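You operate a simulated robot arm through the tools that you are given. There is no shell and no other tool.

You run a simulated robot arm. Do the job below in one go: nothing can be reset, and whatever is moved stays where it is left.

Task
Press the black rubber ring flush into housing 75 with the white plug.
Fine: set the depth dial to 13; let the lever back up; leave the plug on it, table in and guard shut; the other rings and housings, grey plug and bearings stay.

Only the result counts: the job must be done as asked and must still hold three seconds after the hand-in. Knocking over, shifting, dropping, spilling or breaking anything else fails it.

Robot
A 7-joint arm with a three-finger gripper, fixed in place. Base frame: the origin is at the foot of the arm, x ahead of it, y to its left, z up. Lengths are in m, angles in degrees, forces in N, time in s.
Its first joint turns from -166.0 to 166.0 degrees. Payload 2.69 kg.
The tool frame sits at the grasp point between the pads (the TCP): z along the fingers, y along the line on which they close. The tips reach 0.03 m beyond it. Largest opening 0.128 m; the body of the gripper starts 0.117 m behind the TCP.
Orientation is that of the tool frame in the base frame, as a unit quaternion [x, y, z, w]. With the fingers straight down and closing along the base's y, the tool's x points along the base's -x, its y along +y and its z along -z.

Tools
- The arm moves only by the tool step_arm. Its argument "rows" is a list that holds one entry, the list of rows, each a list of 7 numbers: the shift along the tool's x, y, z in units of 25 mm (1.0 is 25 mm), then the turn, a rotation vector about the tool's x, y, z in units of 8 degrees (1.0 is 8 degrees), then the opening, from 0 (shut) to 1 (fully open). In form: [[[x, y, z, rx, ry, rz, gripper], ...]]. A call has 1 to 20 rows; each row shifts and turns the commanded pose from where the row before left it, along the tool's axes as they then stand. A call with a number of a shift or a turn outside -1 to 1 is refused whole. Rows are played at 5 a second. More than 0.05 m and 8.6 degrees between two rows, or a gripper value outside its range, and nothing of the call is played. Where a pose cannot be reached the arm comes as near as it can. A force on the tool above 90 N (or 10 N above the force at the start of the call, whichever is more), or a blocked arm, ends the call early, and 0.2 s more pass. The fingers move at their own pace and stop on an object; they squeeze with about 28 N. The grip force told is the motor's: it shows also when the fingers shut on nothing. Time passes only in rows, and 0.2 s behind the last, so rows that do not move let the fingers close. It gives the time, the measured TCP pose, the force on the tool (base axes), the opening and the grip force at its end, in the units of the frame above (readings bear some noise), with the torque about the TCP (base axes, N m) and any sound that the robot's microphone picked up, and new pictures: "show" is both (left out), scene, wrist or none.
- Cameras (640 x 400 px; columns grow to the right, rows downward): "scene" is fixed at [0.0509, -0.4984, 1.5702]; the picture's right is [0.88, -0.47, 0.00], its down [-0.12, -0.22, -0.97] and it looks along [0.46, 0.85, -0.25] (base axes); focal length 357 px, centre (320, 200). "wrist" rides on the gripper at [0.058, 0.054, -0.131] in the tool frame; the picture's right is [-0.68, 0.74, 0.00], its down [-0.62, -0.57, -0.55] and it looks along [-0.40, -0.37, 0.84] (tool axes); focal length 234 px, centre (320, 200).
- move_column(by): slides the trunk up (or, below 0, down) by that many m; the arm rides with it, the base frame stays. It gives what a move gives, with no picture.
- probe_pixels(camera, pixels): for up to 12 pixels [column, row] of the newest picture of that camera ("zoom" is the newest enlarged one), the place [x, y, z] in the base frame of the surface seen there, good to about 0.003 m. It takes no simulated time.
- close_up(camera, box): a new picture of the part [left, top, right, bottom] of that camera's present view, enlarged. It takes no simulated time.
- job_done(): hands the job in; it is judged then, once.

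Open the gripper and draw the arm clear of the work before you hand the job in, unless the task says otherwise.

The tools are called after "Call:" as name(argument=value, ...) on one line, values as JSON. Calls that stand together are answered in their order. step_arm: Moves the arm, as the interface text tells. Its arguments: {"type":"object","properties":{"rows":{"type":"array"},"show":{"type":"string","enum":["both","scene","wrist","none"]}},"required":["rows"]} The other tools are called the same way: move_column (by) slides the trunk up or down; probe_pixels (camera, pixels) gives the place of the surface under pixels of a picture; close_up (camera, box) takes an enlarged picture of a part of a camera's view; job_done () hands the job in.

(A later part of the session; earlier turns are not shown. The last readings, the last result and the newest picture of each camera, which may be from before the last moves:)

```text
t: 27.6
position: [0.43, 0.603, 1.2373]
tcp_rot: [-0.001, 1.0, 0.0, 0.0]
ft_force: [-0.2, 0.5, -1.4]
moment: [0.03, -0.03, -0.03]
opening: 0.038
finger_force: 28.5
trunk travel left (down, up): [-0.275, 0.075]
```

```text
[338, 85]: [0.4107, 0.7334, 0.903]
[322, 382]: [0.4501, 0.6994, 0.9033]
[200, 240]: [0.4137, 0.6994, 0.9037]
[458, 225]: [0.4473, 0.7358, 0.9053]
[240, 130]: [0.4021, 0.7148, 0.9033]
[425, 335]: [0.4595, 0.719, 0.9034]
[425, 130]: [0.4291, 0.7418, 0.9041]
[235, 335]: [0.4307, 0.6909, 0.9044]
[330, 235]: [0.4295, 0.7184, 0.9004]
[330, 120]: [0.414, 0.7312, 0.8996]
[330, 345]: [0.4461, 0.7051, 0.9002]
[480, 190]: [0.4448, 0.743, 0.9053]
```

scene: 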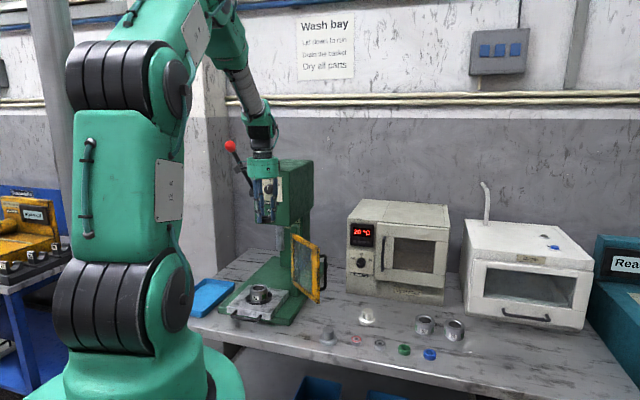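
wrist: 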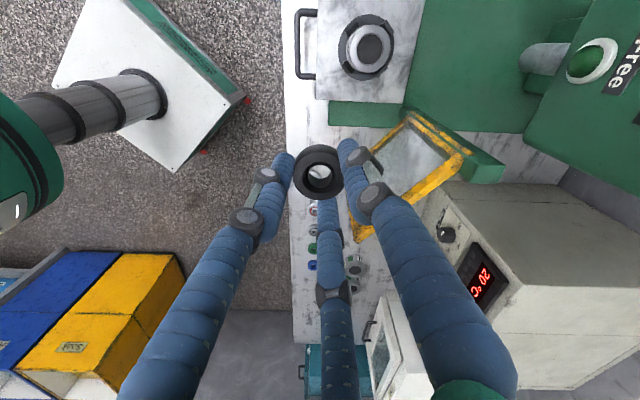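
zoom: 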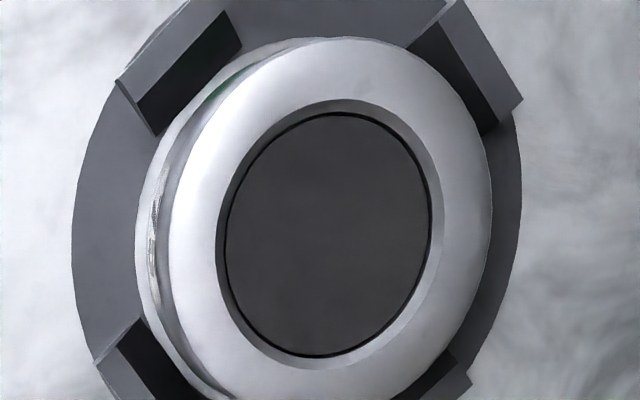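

Housing mouth centre ≈ (0.4303,0.717), rim z≈0.904, with a lead-in chamfer. I now measure the held ring's centre relative to the TCP.

Call:
close_up(camera="wrist", box=[280, 147, 360, 197])

Call:
probe_pixels(camera="zoom", pixels=[[170, 240], [460, 240], [313, 115], [313, 375], [150, 240], [480, 240], [313, 90], [313, 390], [210, 150], [420, 340], [420, 150], [210, 340]])

```text
8.00 times, centred on (320, 172) of wrist
```

zoom: 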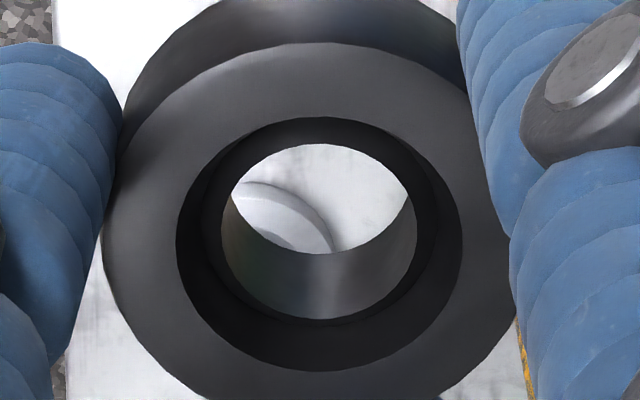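

```text
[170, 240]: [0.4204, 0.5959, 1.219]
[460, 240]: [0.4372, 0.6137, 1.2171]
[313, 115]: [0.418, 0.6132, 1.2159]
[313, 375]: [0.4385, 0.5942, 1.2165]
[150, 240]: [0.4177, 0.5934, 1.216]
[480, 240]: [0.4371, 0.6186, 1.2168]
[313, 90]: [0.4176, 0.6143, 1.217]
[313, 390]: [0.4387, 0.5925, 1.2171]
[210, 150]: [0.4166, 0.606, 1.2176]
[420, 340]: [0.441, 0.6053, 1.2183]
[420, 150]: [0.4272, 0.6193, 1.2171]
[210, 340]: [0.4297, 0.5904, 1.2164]
```

Ring centre is at (0.4286,0.605) versus housing (0.4303,0.7171). I first descend in front (keeping away from the lever ball), then slide over the housing.

Call:
step_arm(rows=[[[0, 0, 0.5, 0, 0, 0, 0], [0, 0, 0.9, 0, 0, 0, 0], [0, 0, 0.9, 0, 0, 0, 0], [0, 0, 0.9, 0, 0, 0, 0], [0, 0, 0.9, 0, 0, 0, 0], [0, 0, 0.9, 0, 0, 0, 0], [0, 0, 0.9, 0, 0, 0, 0], [0, 0, 0.9, 0, 0, 0, 0], [0, 0, 0.9, 0, 0, 0, 0], [0, 0, 0.9, 0, 0, 0, 0], [0, 0, 0.9, 0, 0, 0, 0], [0, 0, 0.58, 0, 0, 0, 0], [-0.008, 0.484, 0, 0, 0, 0, 0], [-0.015, 0.9, 0, 0, 0, 0, 0], [-0.015, 0.9, 0, 0, 0, 0, 0], [-0.015, 0.9, 0, 0, 0, 0, 0], [-0.015, 0.9, 0, 0, 0, 0, 0], [0, 0.4, 0, 0, 0, 0, 0], [0, 0, 0, 0, 0, 0, 0]]], show="both")

```text
t: 31.6
position: [0.4303, 0.7101, 0.9852]
tcp_rot: [0.0, 1.0, 0.0, 0.0]
ft_force: [0.2, -0.3, -1.1]
moment: [0.0, 0.0, 0.03]
opening: 0.038
finger_force: 28.5
trunk travel left (down, up): [-0.275, 0.075]
```

scene: 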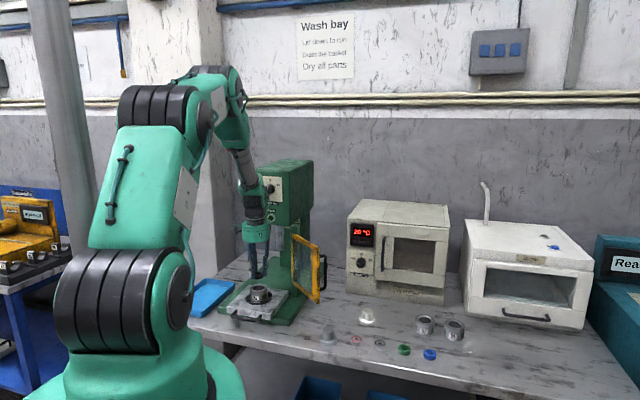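
wrist: 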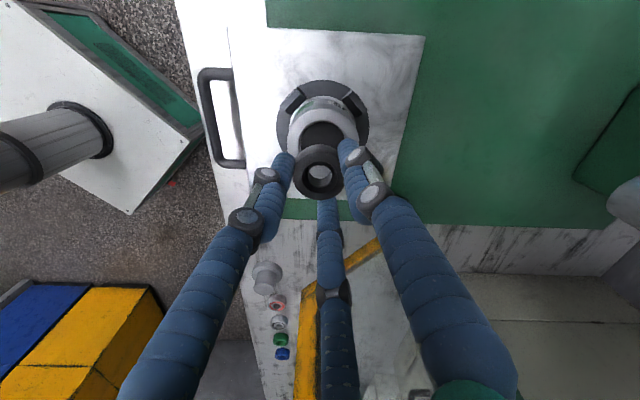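

The ring (318,175) hangs over the housing (322,130). I zoom and probe both for the fine alignment.

Call:
close_up(camera="wrist", box=[264, 80, 376, 200])

Call:
close_up(camera="wrist", box=[256, 105, 384, 185])

```text
3.33 times, centred on (320, 140) of wrist
```

zoom: 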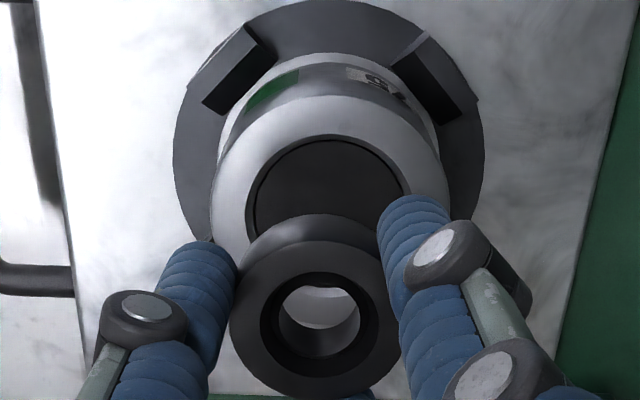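

```text
5.00 times, centred on (320, 145) of wrist
```

zoom: 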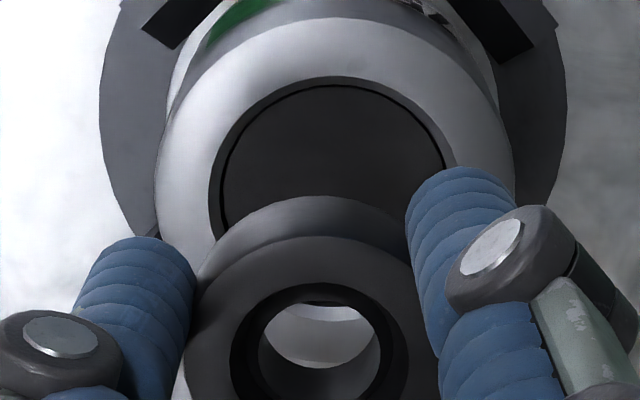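

Call:
probe_pixels(camera="zoom", pixels=[[338, 70], [338, 50], [200, 190], [185, 190], [230, 120], [445, 120], [215, 240], [180, 225], [490, 150], [250, 60], [430, 60], [338, 120]])

Call:
close_up(camera="wrist", box=[280, 147, 360, 197])

Call:
probe_pixels(camera="zoom", pixels=[[165, 244], [473, 244], [319, 108], [319, 380], [145, 244], [493, 244], [319, 95], [319, 393], [205, 150], [433, 338], [433, 150], [205, 338]])

```text
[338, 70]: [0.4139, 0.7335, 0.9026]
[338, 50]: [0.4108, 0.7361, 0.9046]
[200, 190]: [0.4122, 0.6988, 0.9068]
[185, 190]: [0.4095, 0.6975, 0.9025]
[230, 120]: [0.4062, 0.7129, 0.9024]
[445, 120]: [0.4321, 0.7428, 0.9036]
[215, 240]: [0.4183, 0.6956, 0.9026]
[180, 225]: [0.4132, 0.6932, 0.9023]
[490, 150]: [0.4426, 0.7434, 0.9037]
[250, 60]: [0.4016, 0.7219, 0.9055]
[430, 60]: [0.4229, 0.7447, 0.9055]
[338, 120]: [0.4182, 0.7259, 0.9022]
```

```text
8.00 times, centred on (320, 172) of wrist
```

zoom: 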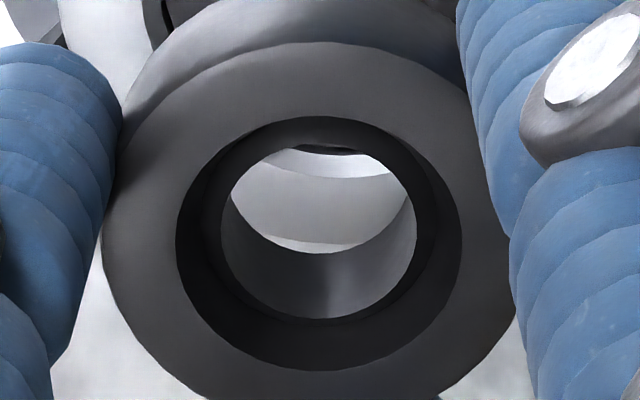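

```text
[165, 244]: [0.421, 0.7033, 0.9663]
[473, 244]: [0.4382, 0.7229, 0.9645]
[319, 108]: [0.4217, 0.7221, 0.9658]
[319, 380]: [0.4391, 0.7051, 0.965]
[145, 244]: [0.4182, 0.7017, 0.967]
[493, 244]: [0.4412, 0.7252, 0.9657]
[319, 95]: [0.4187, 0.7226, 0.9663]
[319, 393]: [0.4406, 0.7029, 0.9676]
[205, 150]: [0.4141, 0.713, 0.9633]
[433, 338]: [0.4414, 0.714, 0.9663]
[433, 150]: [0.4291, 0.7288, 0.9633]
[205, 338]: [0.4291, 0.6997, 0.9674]
```

Ring reads (0.4294,0.7135) now. I let the arm rest for a moment and read again to see how steady the pose is.

Call:
step_arm(rows=[[[0, 0, 0, 0, 0, 0, 0], [0, 0, 0, 0, 0, 0, 0], [0, 0, 0, 0, 0, 0, 0]]], show="wrist")

Call:
close_up(camera="wrist", box=[256, 105, 384, 185])

```text
t: 32.4
position: [0.431, 0.7119, 0.9839]
tcp_rot: [0.0, 1.0, 0.0, 0.001]
ft_force: [-0.4, -0.5, -0.4]
moment: [0.01, 0.03, 0.01]
opening: 0.038
finger_force: 27.9
trunk travel left (down, up): [-0.275, 0.075]
```

wrist: 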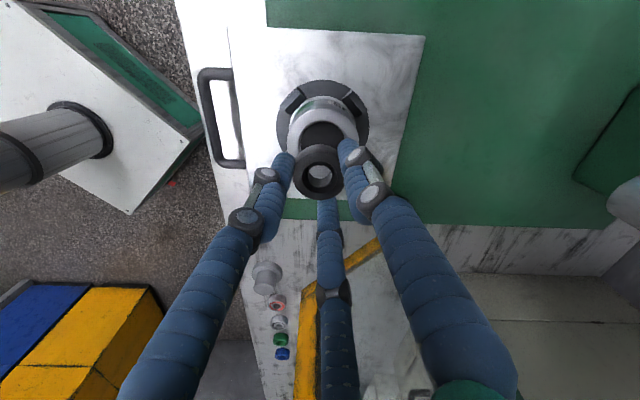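

```text
5.00 times, centred on (320, 145) of wrist
```

zoom: 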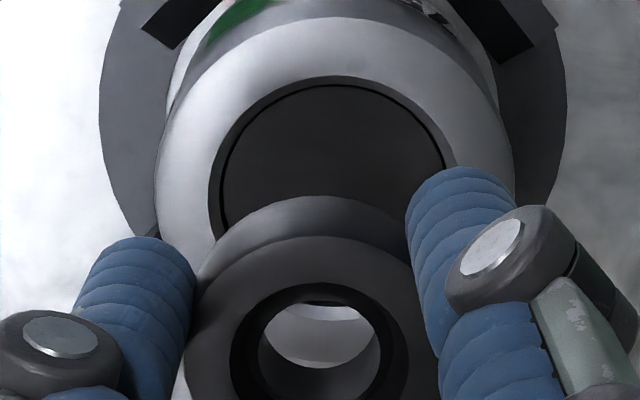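

The pose is steady (the picture is unchanged). I take tighter close-ups of the visible rim to fit the housing centre relative to the fingers.

Call:
close_up(camera="wrist", box=[286, 112, 350, 152])

```text
10.00 times, centred on (318, 132) of wrist
```

zoom: 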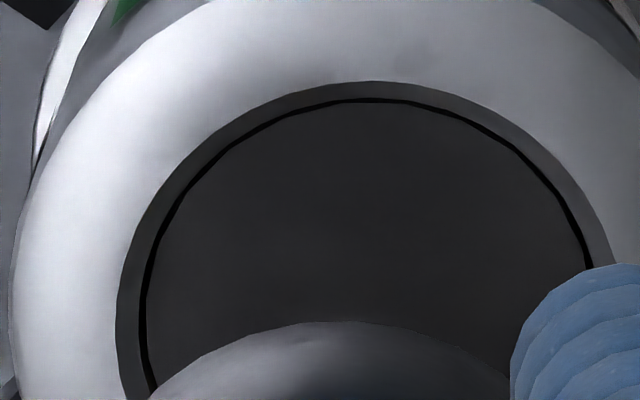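

From the rim fit, the housing centre is about +2.6 mm in y and +0.8 mm in x from the ring. I correct that and descend so the ring's underside is ~5 mm over the rim.

Call:
step_arm(rows=[[[-0.035, 0.11, 0, 0, 0, 0, 0], [0, 0, 0.4, 0, 0, 0, 0], [0, 0, 0.5, 0, 0, 0, 0], [0, 0, 0.5, 0, 0, 0, 0], [0, 0, 0.3, 0, 0, 0, 0], [0, 0, 0.0, 0, 0, 0, 0], [0, 0, 0.0, 0, 0, 0, 0]]], show="both")

Call:
close_up(camera="wrist", box=[256, 130, 384, 210])

Call:
close_up(camera="scene", box=[228, 265, 292, 305])

```text
t: 34.0
position: [0.432, 0.7164, 0.9415]
tcp_rot: [0.0, 1.0, 0.0, 0.0]
ft_force: [-0.7, -0.9, -0.1]
moment: [0.0, -0.02, -0.01]
opening: 0.0379
finger_force: 27.5
trunk travel left (down, up): [-0.275, 0.075]
```

scene: 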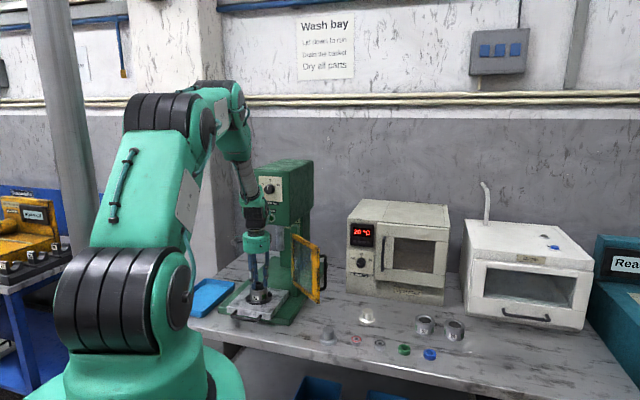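
wrist: 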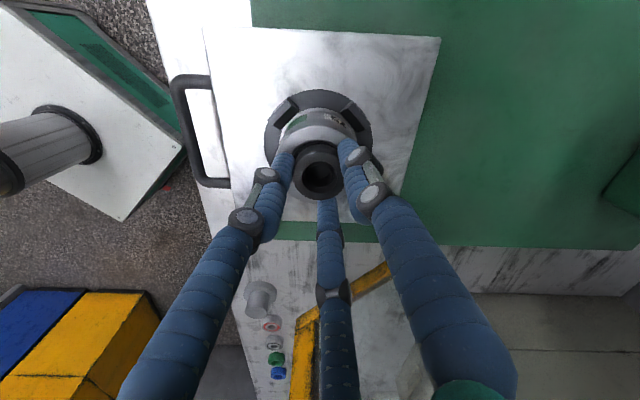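

```text
5.00 times, centred on (320, 170) of wrist
```

zoom: 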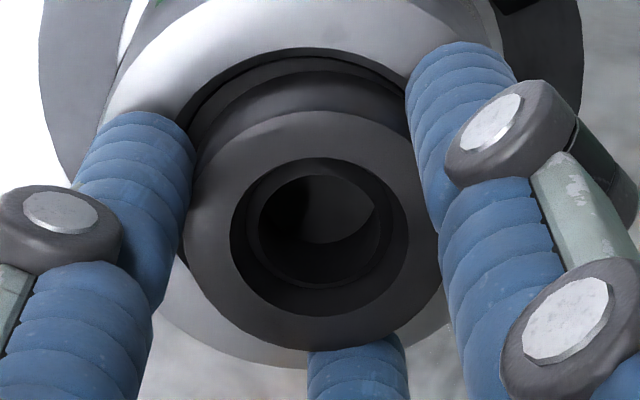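

```text
10.00 times, centred on (260, 285) of scene
```

zoom: 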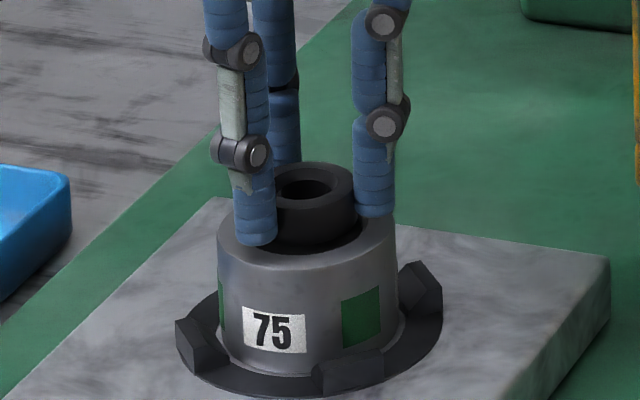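

The ring hovers centred over the mouth of housing 75 (scene close-up: ring centre col ≈309, housing ≈307). I lower the last 6 mm in small steps, watching the force.

Call:
step_arm(rows=[[[-0.03, -0.02, 0.08, 0, 0, 0, 0], [0, 0, 0.08, 0, 0, 0, 0], [0, 0, 0.06, 0, 0, 0, 0], [0, 0, 0.04, 0, 0, 0, 0], [0, 0, 0.0, 0, 0, 0, 0]]], show="both")

Call:
close_up(camera="scene", box=[228, 265, 292, 305])

Call:
close_up(camera="wrist", box=[256, 130, 384, 210])

```text
t: 35.2
position: [0.4329, 0.716, 0.9363]
tcp_rot: [-0.001, 1.0, 0.002, 0.001]
ft_force: [-1.3, 2.8, 25.3]
moment: [-0.03, 0.17, -0.04]
opening: 0.0383
finger_force: 28.2
trunk travel left (down, up): [-0.275, 0.075]
```

scene: 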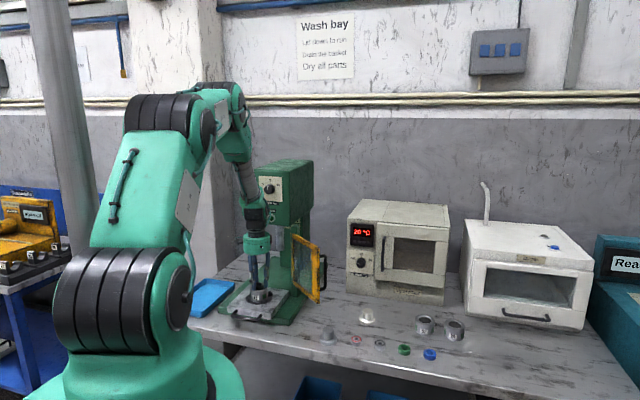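
wrist: 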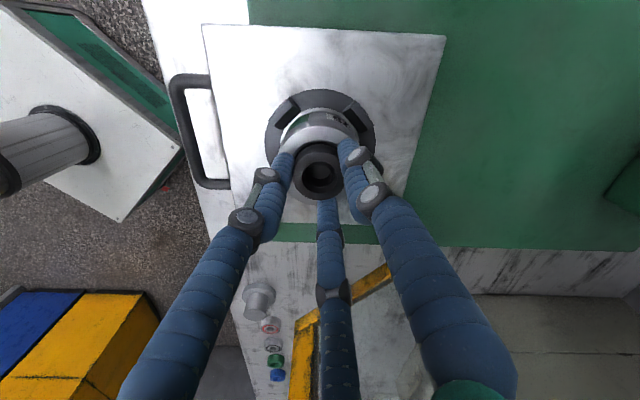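

```text
10.00 times, centred on (260, 285) of scene
```

zoom: 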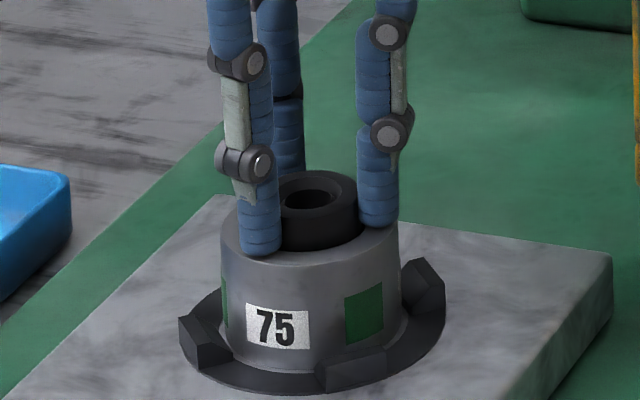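

```text
5.00 times, centred on (320, 170) of wrist
```

zoom: 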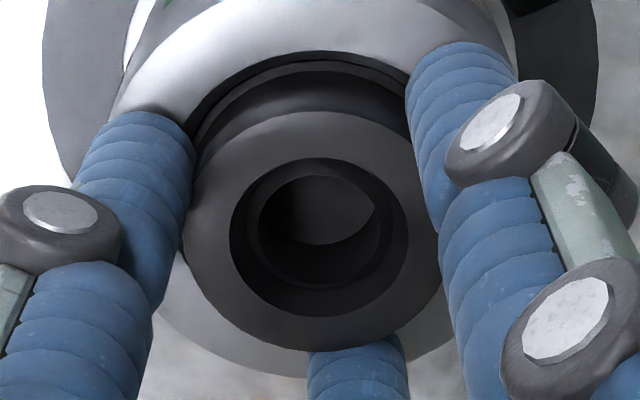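

A 25 N push shows the ring is seated on the chamfer. I ease up 1 mm and release gently.

Call:
step_arm(rows=[[[0, 0, -0.04, 0, 0, 0, 0], [0, 0, 0, 0, 0, 0, 0], [0, 0, 0, 0, 0, 0, 0.36], [0, 0, 0, 0, 0, 0, 0.4], [0, 0, 0, 0, 0, 0, 0.45]]], show="both")

Call:
close_up(camera="scene", box=[228, 265, 292, 305])

Call:
close_up(camera="wrist", box=[256, 130, 384, 210])

```text
t: 36.4
position: [0.4326, 0.7128, 0.9352]
tcp_rot: [0.001, 1.0, -0.001, 0.0]
ft_force: [-1.1, -1.2, 8.4]
moment: [-0.32, 0.32, 0.07]
opening: 0.0571
finger_force: 5.2
trunk travel left (down, up): [-0.275, 0.075]
```

scene: 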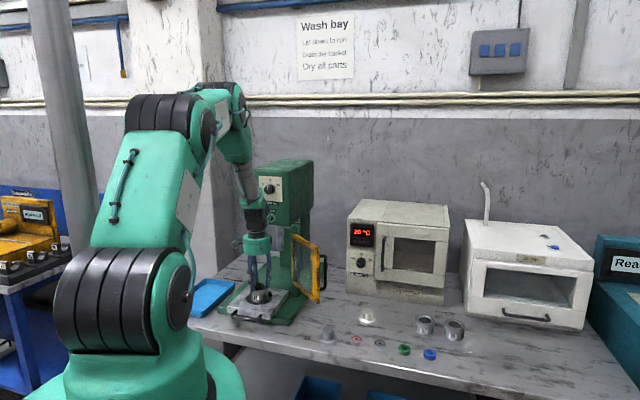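
wrist: 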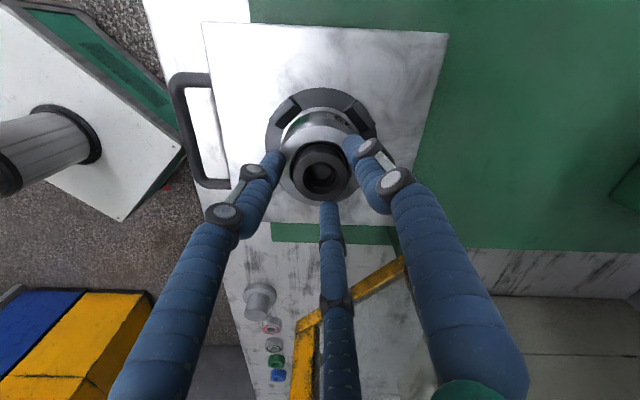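

```text
10.00 times, centred on (260, 285) of scene
```

zoom: 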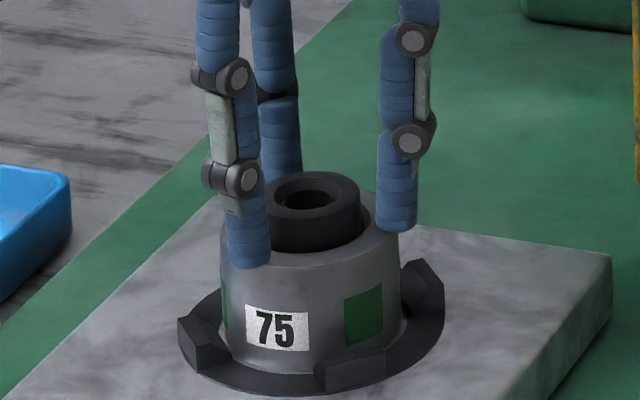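

```text
5.00 times, centred on (320, 170) of wrist
```

zoom: 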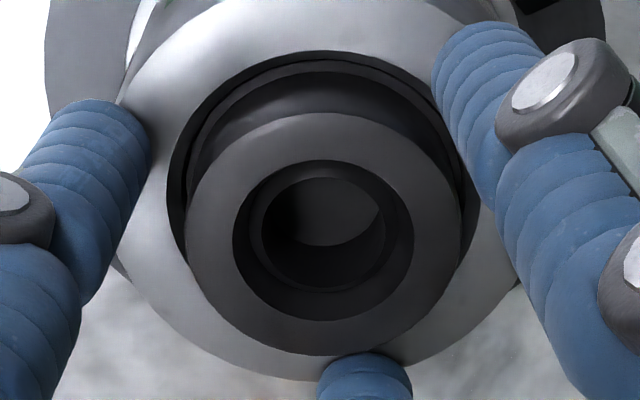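

The ring sits in the mouth, the tips lightly touch the rim (8 N). I rise straight up, slowly at first.

Call:
step_arm(rows=[[[0, 0, -0.1, 0, 0, 0, 0.45], [0, 0, -0.2, 0, 0, 0, 0.5], [0, 0, -0.4, 0, 0, 0, 0.6], [0, 0, -0.7, 0, 0, 0, 0.6], [0, 0, -0.7, 0, 0, 0, 0.6], [0, 0, 0, 0, 0, 0, 0.6]]], show="both")

Call:
close_up(camera="scene", box=[228, 265, 292, 305])

Call:
close_up(camera="wrist", box=[256, 90, 384, 170])

```text
t: 37.8
position: [0.4342, 0.7164, 0.989]
tcp_rot: [0.0, 1.0, 0.0, 0.0]
ft_force: [-0.5, -0.2, 0.2]
moment: [-0.01, -0.01, 0.04]
opening: 0.077
finger_force: 0.0
trunk travel left (down, up): [-0.275, 0.075]
```

scene: 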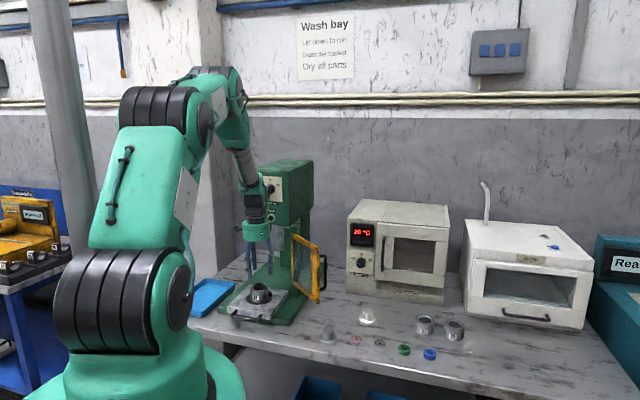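
wrist: 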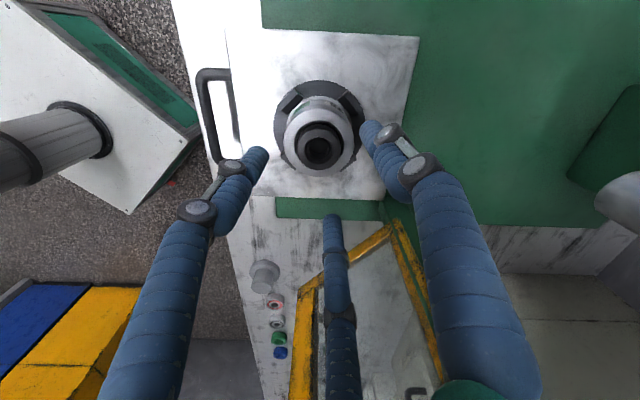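

```text
10.00 times, centred on (260, 285) of scene
```

zoom: 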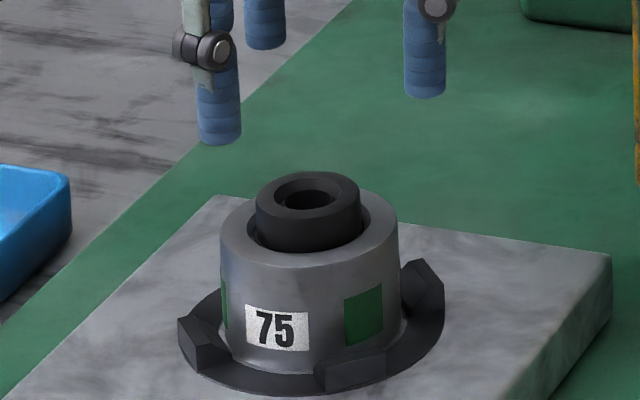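

```text
5.00 times, centred on (320, 130) of wrist
```

zoom: 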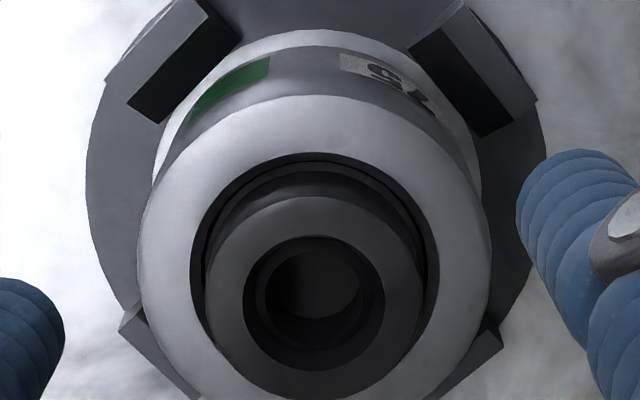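

The ring stands centred and level in the mouth. Now I back out toward -y and head for the white plug near (0.76,0.46), staying clear of the open guard (end at x≈0.6, y≈0.53).

Call:
step_arm(rows=[[[0, -0.5, -0.2, 0, 0, 0, 0.6], [0, -0.9, -0.2, 0, 0, 0, 0.6], [0, -0.95, -0.2, 0, 0, 0, 0.6], [0, -0.95, -0.2, 0, 0, 0, 0.6], [0, -0.95, -0.2, 0, 0, 0, 0.6], [0, -0.95, -0.2, 0, 0, 0, 0.6], [0, -0.95, -0.2, 0, 0, 0, 0.6], [0, -0.95, -0.2, 0, 0, 0, 0.6], [0, -0.95, -0.2, 0, 0, 0, 0.6], [0, -0.95, -0.2, 0, 0, 0, 0.6], [0, -0.95, -0.2, 0, 0, 0, 0.6], [0, -0.95, -0.2, 0, 0, 0, 0.6], [0, -0.95, -0.2, 0, 0, 0, 0.6], [0, -0.5, -0.2, 0, 0, 0, 0.6]]], show="none")

Call:
step_arm(rows=[[[-0.5, 0, 0, 0, 0, 0, 0.6], [-0.95, 0, 0, 0, 0, 0, 0.6], [-0.95, 0, 0, 0, 0, 0, 0.6], [-0.95, 0, 0, 0, 0, 0, 0.6], [-0.95, 0, 0, 0, 0, 0, 0.6], [-0.95, 0, 0, 0, 0, 0, 0.6], [-0.95, 0, 0, 0, 0, 0, 0.6], [-0.95, 0, 0, 0, 0, 0, 0.6], [-0.95, 0, 0, 0, 0, 0, 0.6], [-0.95, 0, 0, 0, 0, 0, 0.6], [-0.95, 0, 0, 0, 0, 0, 0.6], [-0.95, 0, 0, 0, 0, 0, 0.6], [-0.95, 0.2, 0, 0, 0, 0, 0.6], [-0.95, 0.2, 0, 0, 0, 0, 0.6], [-0.3, 0.2, 0, 0, 0, 0, 0.6], [0, 0, 0, 0, 0, 0, 0.6]]], show="both")

```text
t: 40.8
position: [0.4314, 0.4037, 1.059]
tcp_rot: [0.0, 1.0, 0.0, 0.001]
ft_force: [0.6, -0.9, 0.0]
moment: [0.04, -0.02, -0.01]
opening: 0.0768
finger_force: 0.1
trunk travel left (down, up): [-0.275, 0.075]
```

```text
t: 44.2
position: [0.7617, 0.42, 1.058]
tcp_rot: [0.001, 1.0, 0.0, -0.001]
ft_force: [-0.4, -0.1, -0.3]
moment: [-0.03, -0.01, 0.04]
opening: 0.0769
finger_force: 0.2
trunk travel left (down, up): [-0.275, 0.075]
```

scene: 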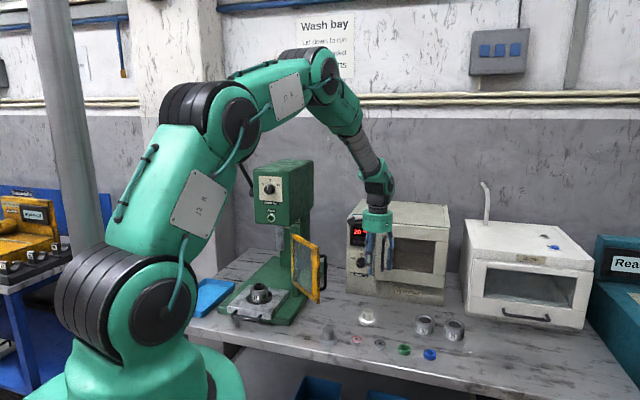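
wrist: 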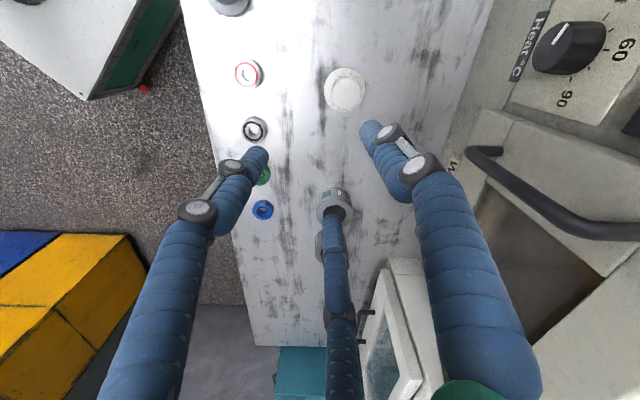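

The white plug is at (345,90) in the wrist view. I probe its top and flange and the warmer's front for clearance.

Call:
close_up(camera="wrist", box=[305, 65, 385, 115])

Call:
probe_pixels(camera="zoom", pixels=[[320, 190], [230, 190], [420, 190], [320, 110], [320, 270], [170, 200], [480, 200], [320, 60], [320, 350], [230, 290]])

Call:
probe_pixels(camera="wrist", pixels=[[500, 115], [565, 40], [600, 220], [480, 150], [490, 120]])

```text
8.00 times, centred on (345, 90) of wrist
```

zoom: 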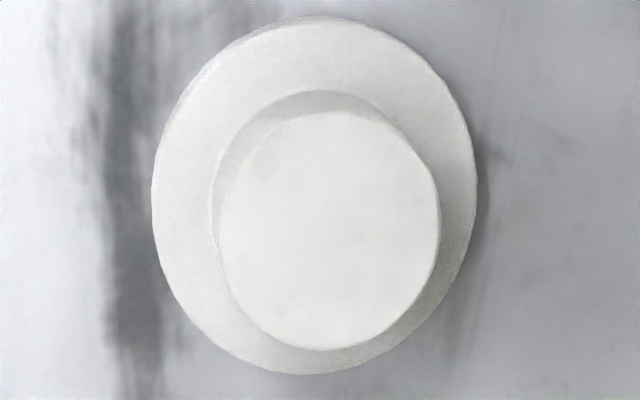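

```text
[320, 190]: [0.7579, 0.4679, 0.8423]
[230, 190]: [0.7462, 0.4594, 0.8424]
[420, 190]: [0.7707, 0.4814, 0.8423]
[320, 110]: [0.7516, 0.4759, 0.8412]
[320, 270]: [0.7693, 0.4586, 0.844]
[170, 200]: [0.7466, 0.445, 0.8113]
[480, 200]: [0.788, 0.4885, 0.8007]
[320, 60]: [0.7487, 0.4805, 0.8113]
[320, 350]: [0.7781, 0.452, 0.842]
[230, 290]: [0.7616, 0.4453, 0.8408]
```

```text
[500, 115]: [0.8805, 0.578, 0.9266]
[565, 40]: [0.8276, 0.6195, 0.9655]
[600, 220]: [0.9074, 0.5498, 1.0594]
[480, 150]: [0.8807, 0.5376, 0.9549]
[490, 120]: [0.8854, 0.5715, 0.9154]
```

Plug stem centre ≈ (0.765,0.4645), stem Ø≈37.5 mm, top z=0.842, flange top z=0.811. I move over it and descend to just above, then check.

Call:
step_arm(rows=[[[-0.04, 0.856, 0.4, 0, 0, 0, 0.6], [-0.04, 0.9, 0.8, 0, 0, 0, 0.6], [0, 0, 0.9, 0, 0, 0, 0.6], [0, 0, 0.9, 0, 0, 0, 0.6], [0, 0, 0.9, 0, 0, 0, 0.6], [0, 0, 0.9, 0, 0, 0, 0.6], [0, 0, 0.9, 0, 0, 0, 0.6], [0, 0, 0.5, 0, 0, 0, 0.6], [0, 0, 0, 0, 0, 0, 0.6]]], show="wrist")

Call:
close_up(camera="wrist", box=[256, 110, 384, 190])

```text
t: 46.2
position: [0.7644, 0.4659, 0.9035]
tcp_rot: [0.0, 1.0, -0.001, 0.0]
ft_force: [-0.4, 0.0, 0.1]
moment: [-0.04, -0.02, -0.01]
opening: 0.0767
finger_force: 0.1
trunk travel left (down, up): [-0.275, 0.075]
```

wrist: 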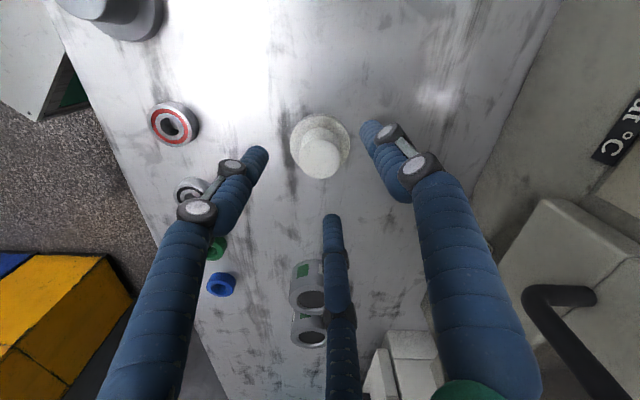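

```text
5.00 times, centred on (320, 150) of wrist
```

zoom: 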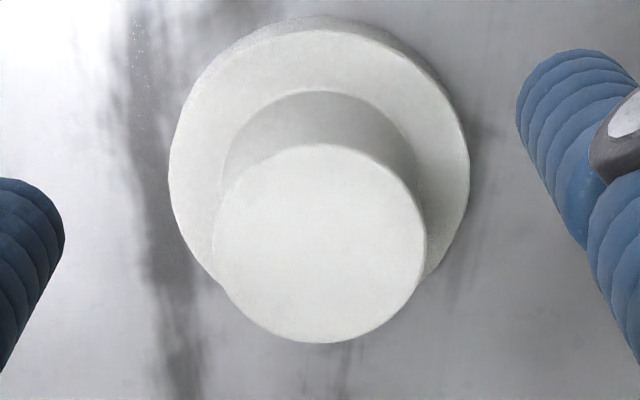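

The stem top sits at (320,159), about 1.5 mm from the TCP axis. I correct and go down to z≈0.848, then shut on the stem.

Call:
step_arm(rows=[[[-0.07, -0.05, 0.5, 0, 0, 0, 0.6], [0, 0, 0.8, 0, 0, 0, 0.6], [0, 0, 0.6, 0, 0, 0, 0.6], [0, 0, 0.34, 0, 0, 0, 0.6], [0, 0, 0, 0, 0, 0, 0.6], [0, 0, 0, 0, 0, 0, 0.3], [0, 0, 0, 0, 0, 0, 0.0], [0, 0, 0, 0, 0, 0, 0.0], [0, 0, 0, 0, 0, 0, 0.0]]], show="both")

```text
t: 48.2
position: [0.7656, 0.4637, 0.8466]
tcp_rot: [-0.001, 1.0, 0.001, 0.0]
ft_force: [0.3, 0.7, -0.2]
moment: [0.01, 0.02, 0.03]
opening: 0.0363
finger_force: 28.3
trunk travel left (down, up): [-0.275, 0.075]
```

scene: 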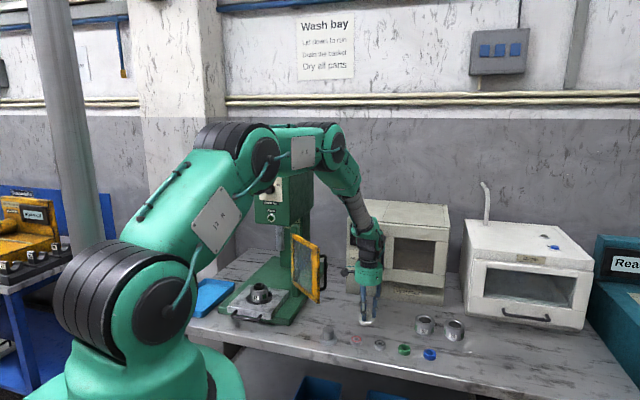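
wrist: 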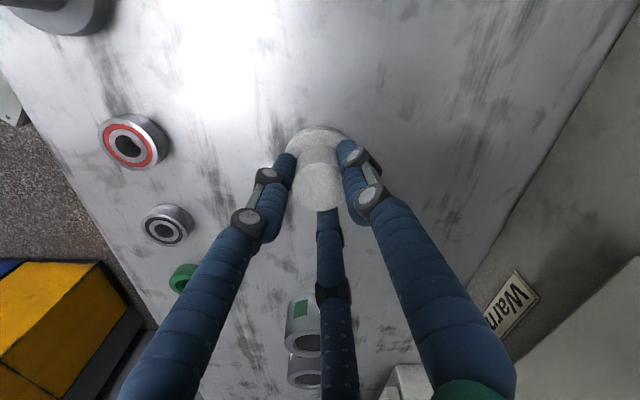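

Gripped at 36.3 mm. I lift slowly straight up to about z=1.06.

Call:
step_arm(rows=[[[0, 0, -0.1, 0, 0, 0, 0], [0, 0, -0.2, 0, 0, 0, 0], [0, 0, -0.4, 0, 0, 0, 0], [0, 0, -0.7, 0, 0, 0, 0], [0, 0, -0.9, 0, 0, 0, 0], [0, 0, -0.9, 0, 0, 0, 0], [0, 0, -0.9, 0, 0, 0, 0], [0, 0, -0.9, 0, 0, 0, 0], [0, 0, -0.9, 0, 0, 0, 0], [0, 0, -0.9, 0, 0, 0, 0], [0, 0, -0.9, 0, 0, 0, 0], [0, 0, -0.5, 0, 0, 0, 0], [0, 0, -0.2, 0, 0, 0, 0], [0, 0, 0, 0, 0, 0, 0]]], show="both")

```text
t: 51.2
position: [0.7649, 0.4642, 1.0569]
tcp_rot: [0.001, 1.0, 0.0, 0.0]
ft_force: [0.1, -0.2, -0.5]
moment: [-0.02, -0.02, -0.03]
opening: 0.0363
finger_force: 28.2
trunk travel left (down, up): [-0.275, 0.075]
```

scene: 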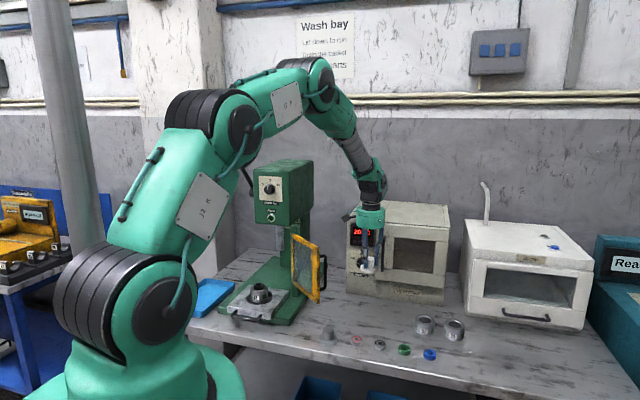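
wrist: 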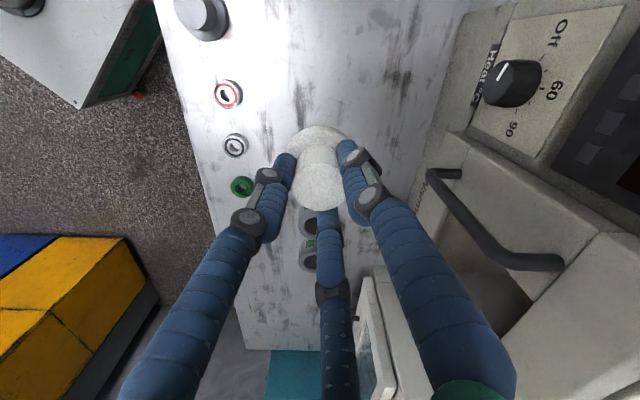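

The plug is held well. I carry it back the same way: south of the guard, then toward the press.

Call:
step_arm(rows=[[[0.5, -0.5, 0, 0, 0, 0, 0], [0.9, -0.9, 0, 0, 0, 0, 0], [0.9, -0.9, 0, 0, 0, 0, 0], [0.9, -0.23, 0, 0, 0, 0, 0], [0.95, 0, 0, 0, 0, 0, 0], [0.95, 0, 0, 0, 0, 0, 0], [0.95, 0, 0, 0, 0, 0, 0], [0.95, 0, 0, 0, 0, 0, 0], [0.95, 0, 0, 0, 0, 0, 0], [0.95, 0, 0, 0, 0, 0, 0], [0.95, 0, 0, 0, 0, 0, 0], [0.95, 0, 0, 0, 0, 0, 0], [0.95, 0, 0, 0, 0, 0, 0], [0.95, 0, 0, 0, 0, 0, 0], [0.61, 0, 0, 0, 0, 0, 0], [0, 0, 0, 0, 0, 0, 0]]], show="none")

Call:
step_arm(rows=[[[0, 0.5, 0, 0, 0, 0, 0], [0, 0.9, 0, 0, 0, 0, 0], [0, 0.9, 0, 0, 0, 0, 0], [0, 0.9, 0, 0, 0, 0, 0], [0, 0.9, 0, 0, 0, 0, 0], [0, 0.9, 0, 0, 0, 0, 0], [0, 0.9, 0, 0, 0, 0, 0], [0, 0.9, 0, 0, 0, 0, 0], [0, 0.9, 0, 0, 0, 0, 0], [0, 0.9, 0, 0, 0, 0, 0], [0, 0.5, 0, 0, 0, 0, 0], [0, 0, 0, 0, 0, 0, 0]]], show="both")

```text
t: 54.6
position: [0.434, 0.4023, 1.0585]
tcp_rot: [-0.001, 1.0, -0.001, 0.0]
ft_force: [0.0, 0.7, -0.9]
moment: [-0.03, 0.01, -0.02]
opening: 0.0364
finger_force: 28.5
trunk travel left (down, up): [-0.275, 0.075]
```

```text
t: 57.2
position: [0.4336, 0.6298, 1.0563]
tcp_rot: [0.0, 1.0, 0.0, 0.0]
ft_force: [0.0, 0.0, -1.2]
moment: [-0.03, 0.0, 0.02]
opening: 0.0362
finger_force: 27.7
trunk travel left (down, up): [-0.275, 0.075]
```

scene: 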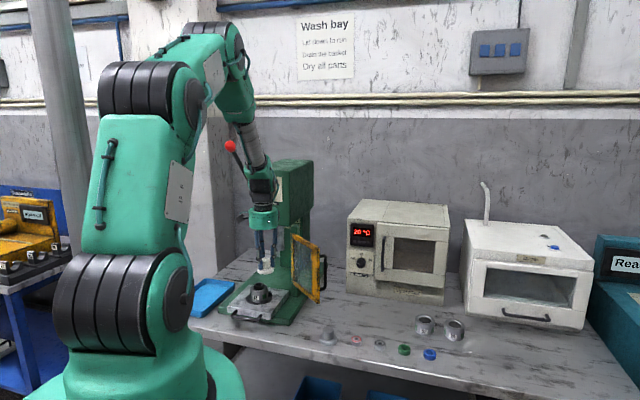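
wrist: 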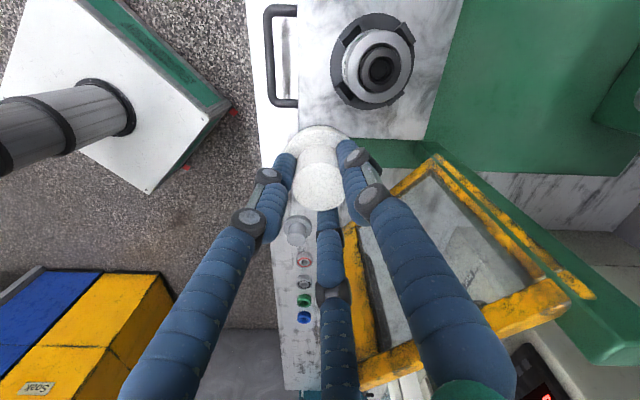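

The housing with ring shows at (380,68). I zoom to get the ring's and plug's exact places.

Call:
close_up(camera="wrist", box=[340, 43, 420, 93])

Call:
probe_pixels(camera="zoom", pixels=[[200, 200], [430, 200], [320, 90], [320, 320], [200, 120], [430, 280], [430, 120], [200, 280], [320, 120], [320, 240], [250, 185], [390, 185]])

Call:
close_up(camera="wrist", box=[280, 125, 360, 175])

Call:
close_up(camera="wrist", box=[270, 120, 370, 220])

```text
8.00 times, centred on (380, 68) of wrist
```

zoom: 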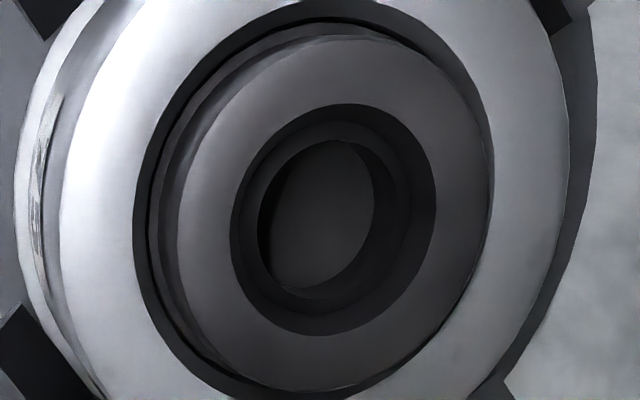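

```text
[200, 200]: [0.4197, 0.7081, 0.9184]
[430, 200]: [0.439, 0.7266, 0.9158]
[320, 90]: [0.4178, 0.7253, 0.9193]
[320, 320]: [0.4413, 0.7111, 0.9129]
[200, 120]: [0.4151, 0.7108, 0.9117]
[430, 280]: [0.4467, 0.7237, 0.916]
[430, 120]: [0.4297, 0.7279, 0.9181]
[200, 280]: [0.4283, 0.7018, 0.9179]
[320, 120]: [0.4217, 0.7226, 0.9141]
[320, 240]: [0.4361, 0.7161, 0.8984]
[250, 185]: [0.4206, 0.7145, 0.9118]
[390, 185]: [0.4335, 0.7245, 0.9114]
```

```text
8.00 times, centred on (320, 150) of wrist
```

zoom: 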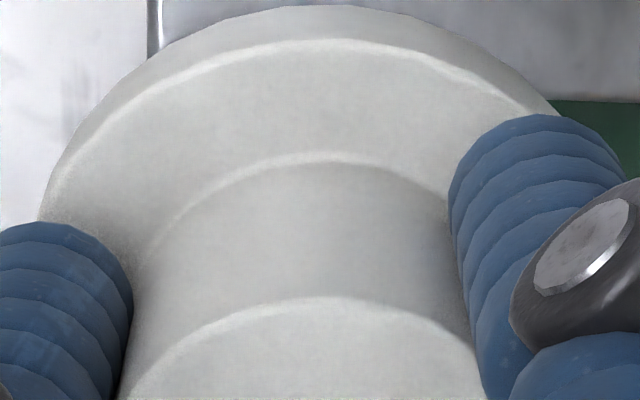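

```text
4.00 times, centred on (320, 170) of wrist
```

zoom: 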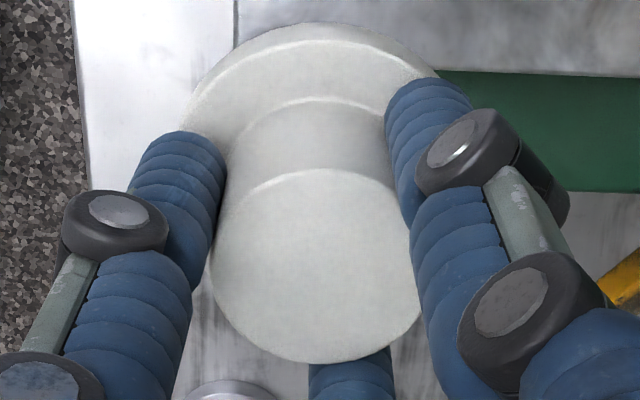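

By ray geometry, the plug stem axis is at tool (2.0,0.0) mm and the ring axis at (2.0,87.4) mm. I shift +87.4 mm in y, then descend to a few mm over the ring.

Call:
step_arm(rows=[[[0, 0.496, 0.2, 0, 0, 0, 0], [0, 0.9, 0.4, 0, 0, 0, 0], [0, 0.9, 0.4, 0, 0, 0, 0], [0, 0.8, 0.4, 0, 0, 0, 0], [0, 0.4, 0.4, 0, 0, 0, 0], [0, 0, 0.6, 0, 0, 0, 0], [0, 0, 0.6, 0, 0, 0, 0], [0, 0, 0.24, 0, 0, 0, 0], [0, 0, 0, 0, 0, 0, 0], [0, 0, 0, 0, 0, 0, 0]]], show="both")

Call:
close_up(camera="scene", box=[228, 260, 292, 300])

Call:
close_up(camera="wrist", box=[256, 110, 384, 190])

```text
t: 59.4
position: [0.433, 0.7163, 0.9772]
tcp_rot: [0.0, 1.0, 0.0, 0.0]
ft_force: [0.7, 0.5, -0.9]
moment: [0.01, -0.04, 0.04]
opening: 0.0364
finger_force: 27.6
trunk travel left (down, up): [-0.275, 0.075]
```

scene: 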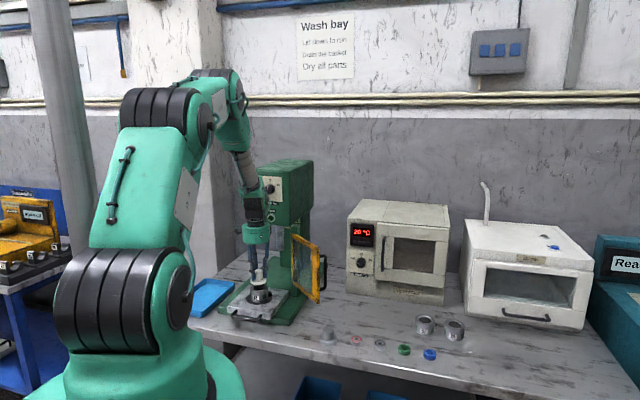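
wrist: 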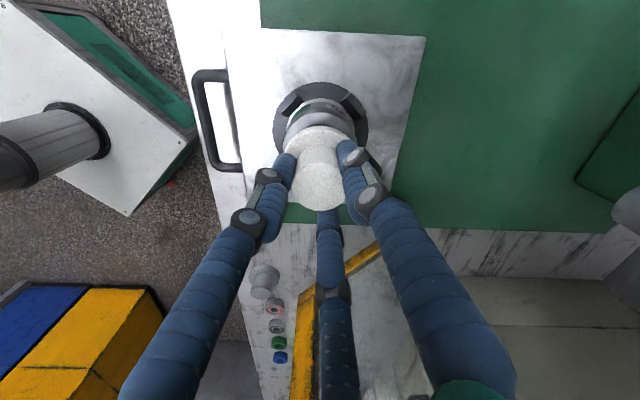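

```text
10.00 times, centred on (260, 280) of scene
```

zoom: 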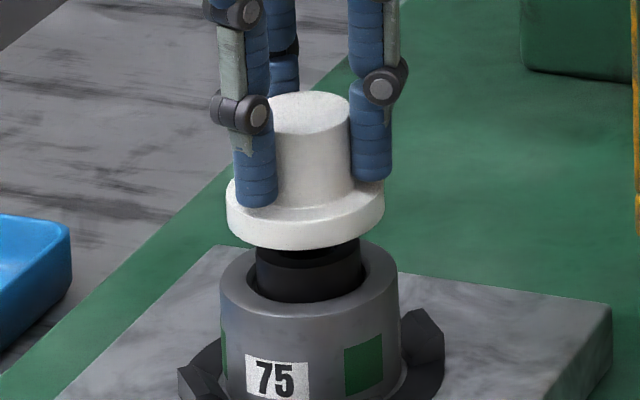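

```text
5.00 times, centred on (320, 150) of wrist
```

zoom: 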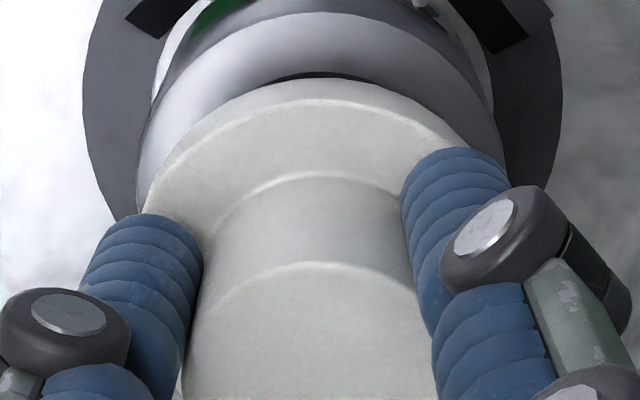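

The plug is concentric with the ring (flange centre col ≈306, ring ≈309). I lower about 11 mm in small steps and check the force.

Call:
step_arm(rows=[[[0, 0, 0.16, 0, 0, 0, 0], [0, 0, 0.12, 0, 0, 0, 0], [0, 0, 0.08, 0, 0, 0, 0], [0, 0, 0.06, 0, 0, 0, 0], [0, 0, 0.03, 0, 0, 0, 0], [0, 0, 0.0, 0, 0, 0, 0]]], show="scene")

Call:
close_up(camera="scene", box=[228, 260, 292, 300])

```text
t: 60.8
position: [0.4329, 0.7141, 0.9651]
tcp_rot: [0.0, 1.0, 0.001, -0.001]
ft_force: [0.1, 0.2, -0.8]
moment: [0.02, 0.0, 0.0]
opening: 0.0361
finger_force: 28.1
trunk travel left (down, up): [-0.275, 0.075]
```

scene: 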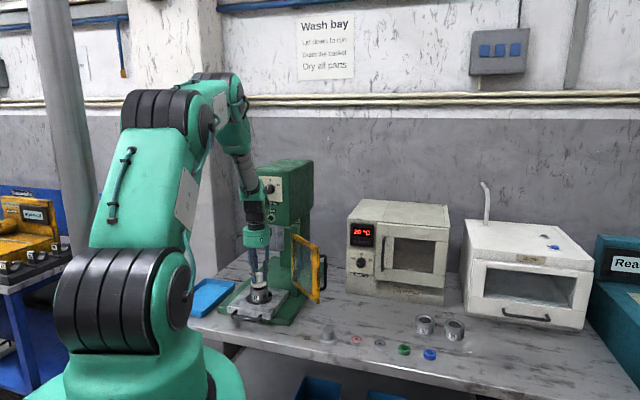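

```text
10.00 times, centred on (260, 280) of scene
```

zoom: 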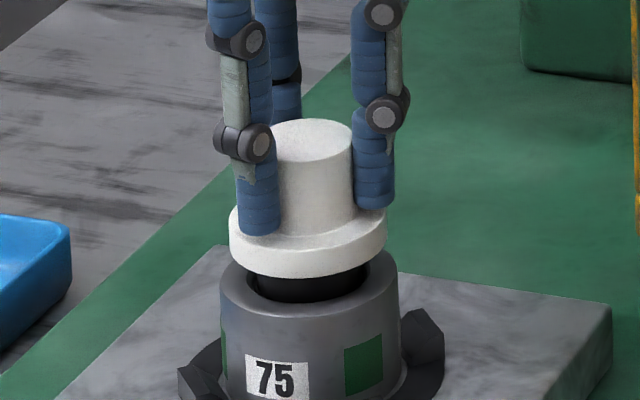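

No contact yet. I go on down in 0.75 mm steps.

Call:
step_arm(rows=[[[0, 0, 0.03, 0, 0, 0, 0], [0, 0, 0.03, 0, 0, 0, 0], [0, 0, 0.0, 0, 0, 0, 0]]], show="none")

Call:
step_arm(rows=[[[0, 0, 0.03, 0, 0, 0, 0], [0, 0, 0.02, 0, 0, 0, 0], [0, 0, 0.0, 0, 0, 0, 0]]], show="none")

```text
t: 61.6
position: [0.4336, 0.7147, 0.9635]
tcp_rot: [-0.001, 1.0, 0.0, 0.001]
ft_force: [-1.6, 1.5, 3.0]
moment: [0.12, 0.08, -0.01]
opening: 0.0361
finger_force: 27.9
trunk travel left (down, up): [-0.275, 0.075]
```

```text
t: 62.4
position: [0.4326, 0.7154, 0.9629]
tcp_rot: [0.0, 1.0, 0.0, 0.001]
ft_force: [0.7, -1.7, 15.8]
moment: [-0.09, -0.03, -0.01]
opening: 0.0362
finger_force: 27.7
trunk travel left (down, up): [-0.275, 0.075]
```

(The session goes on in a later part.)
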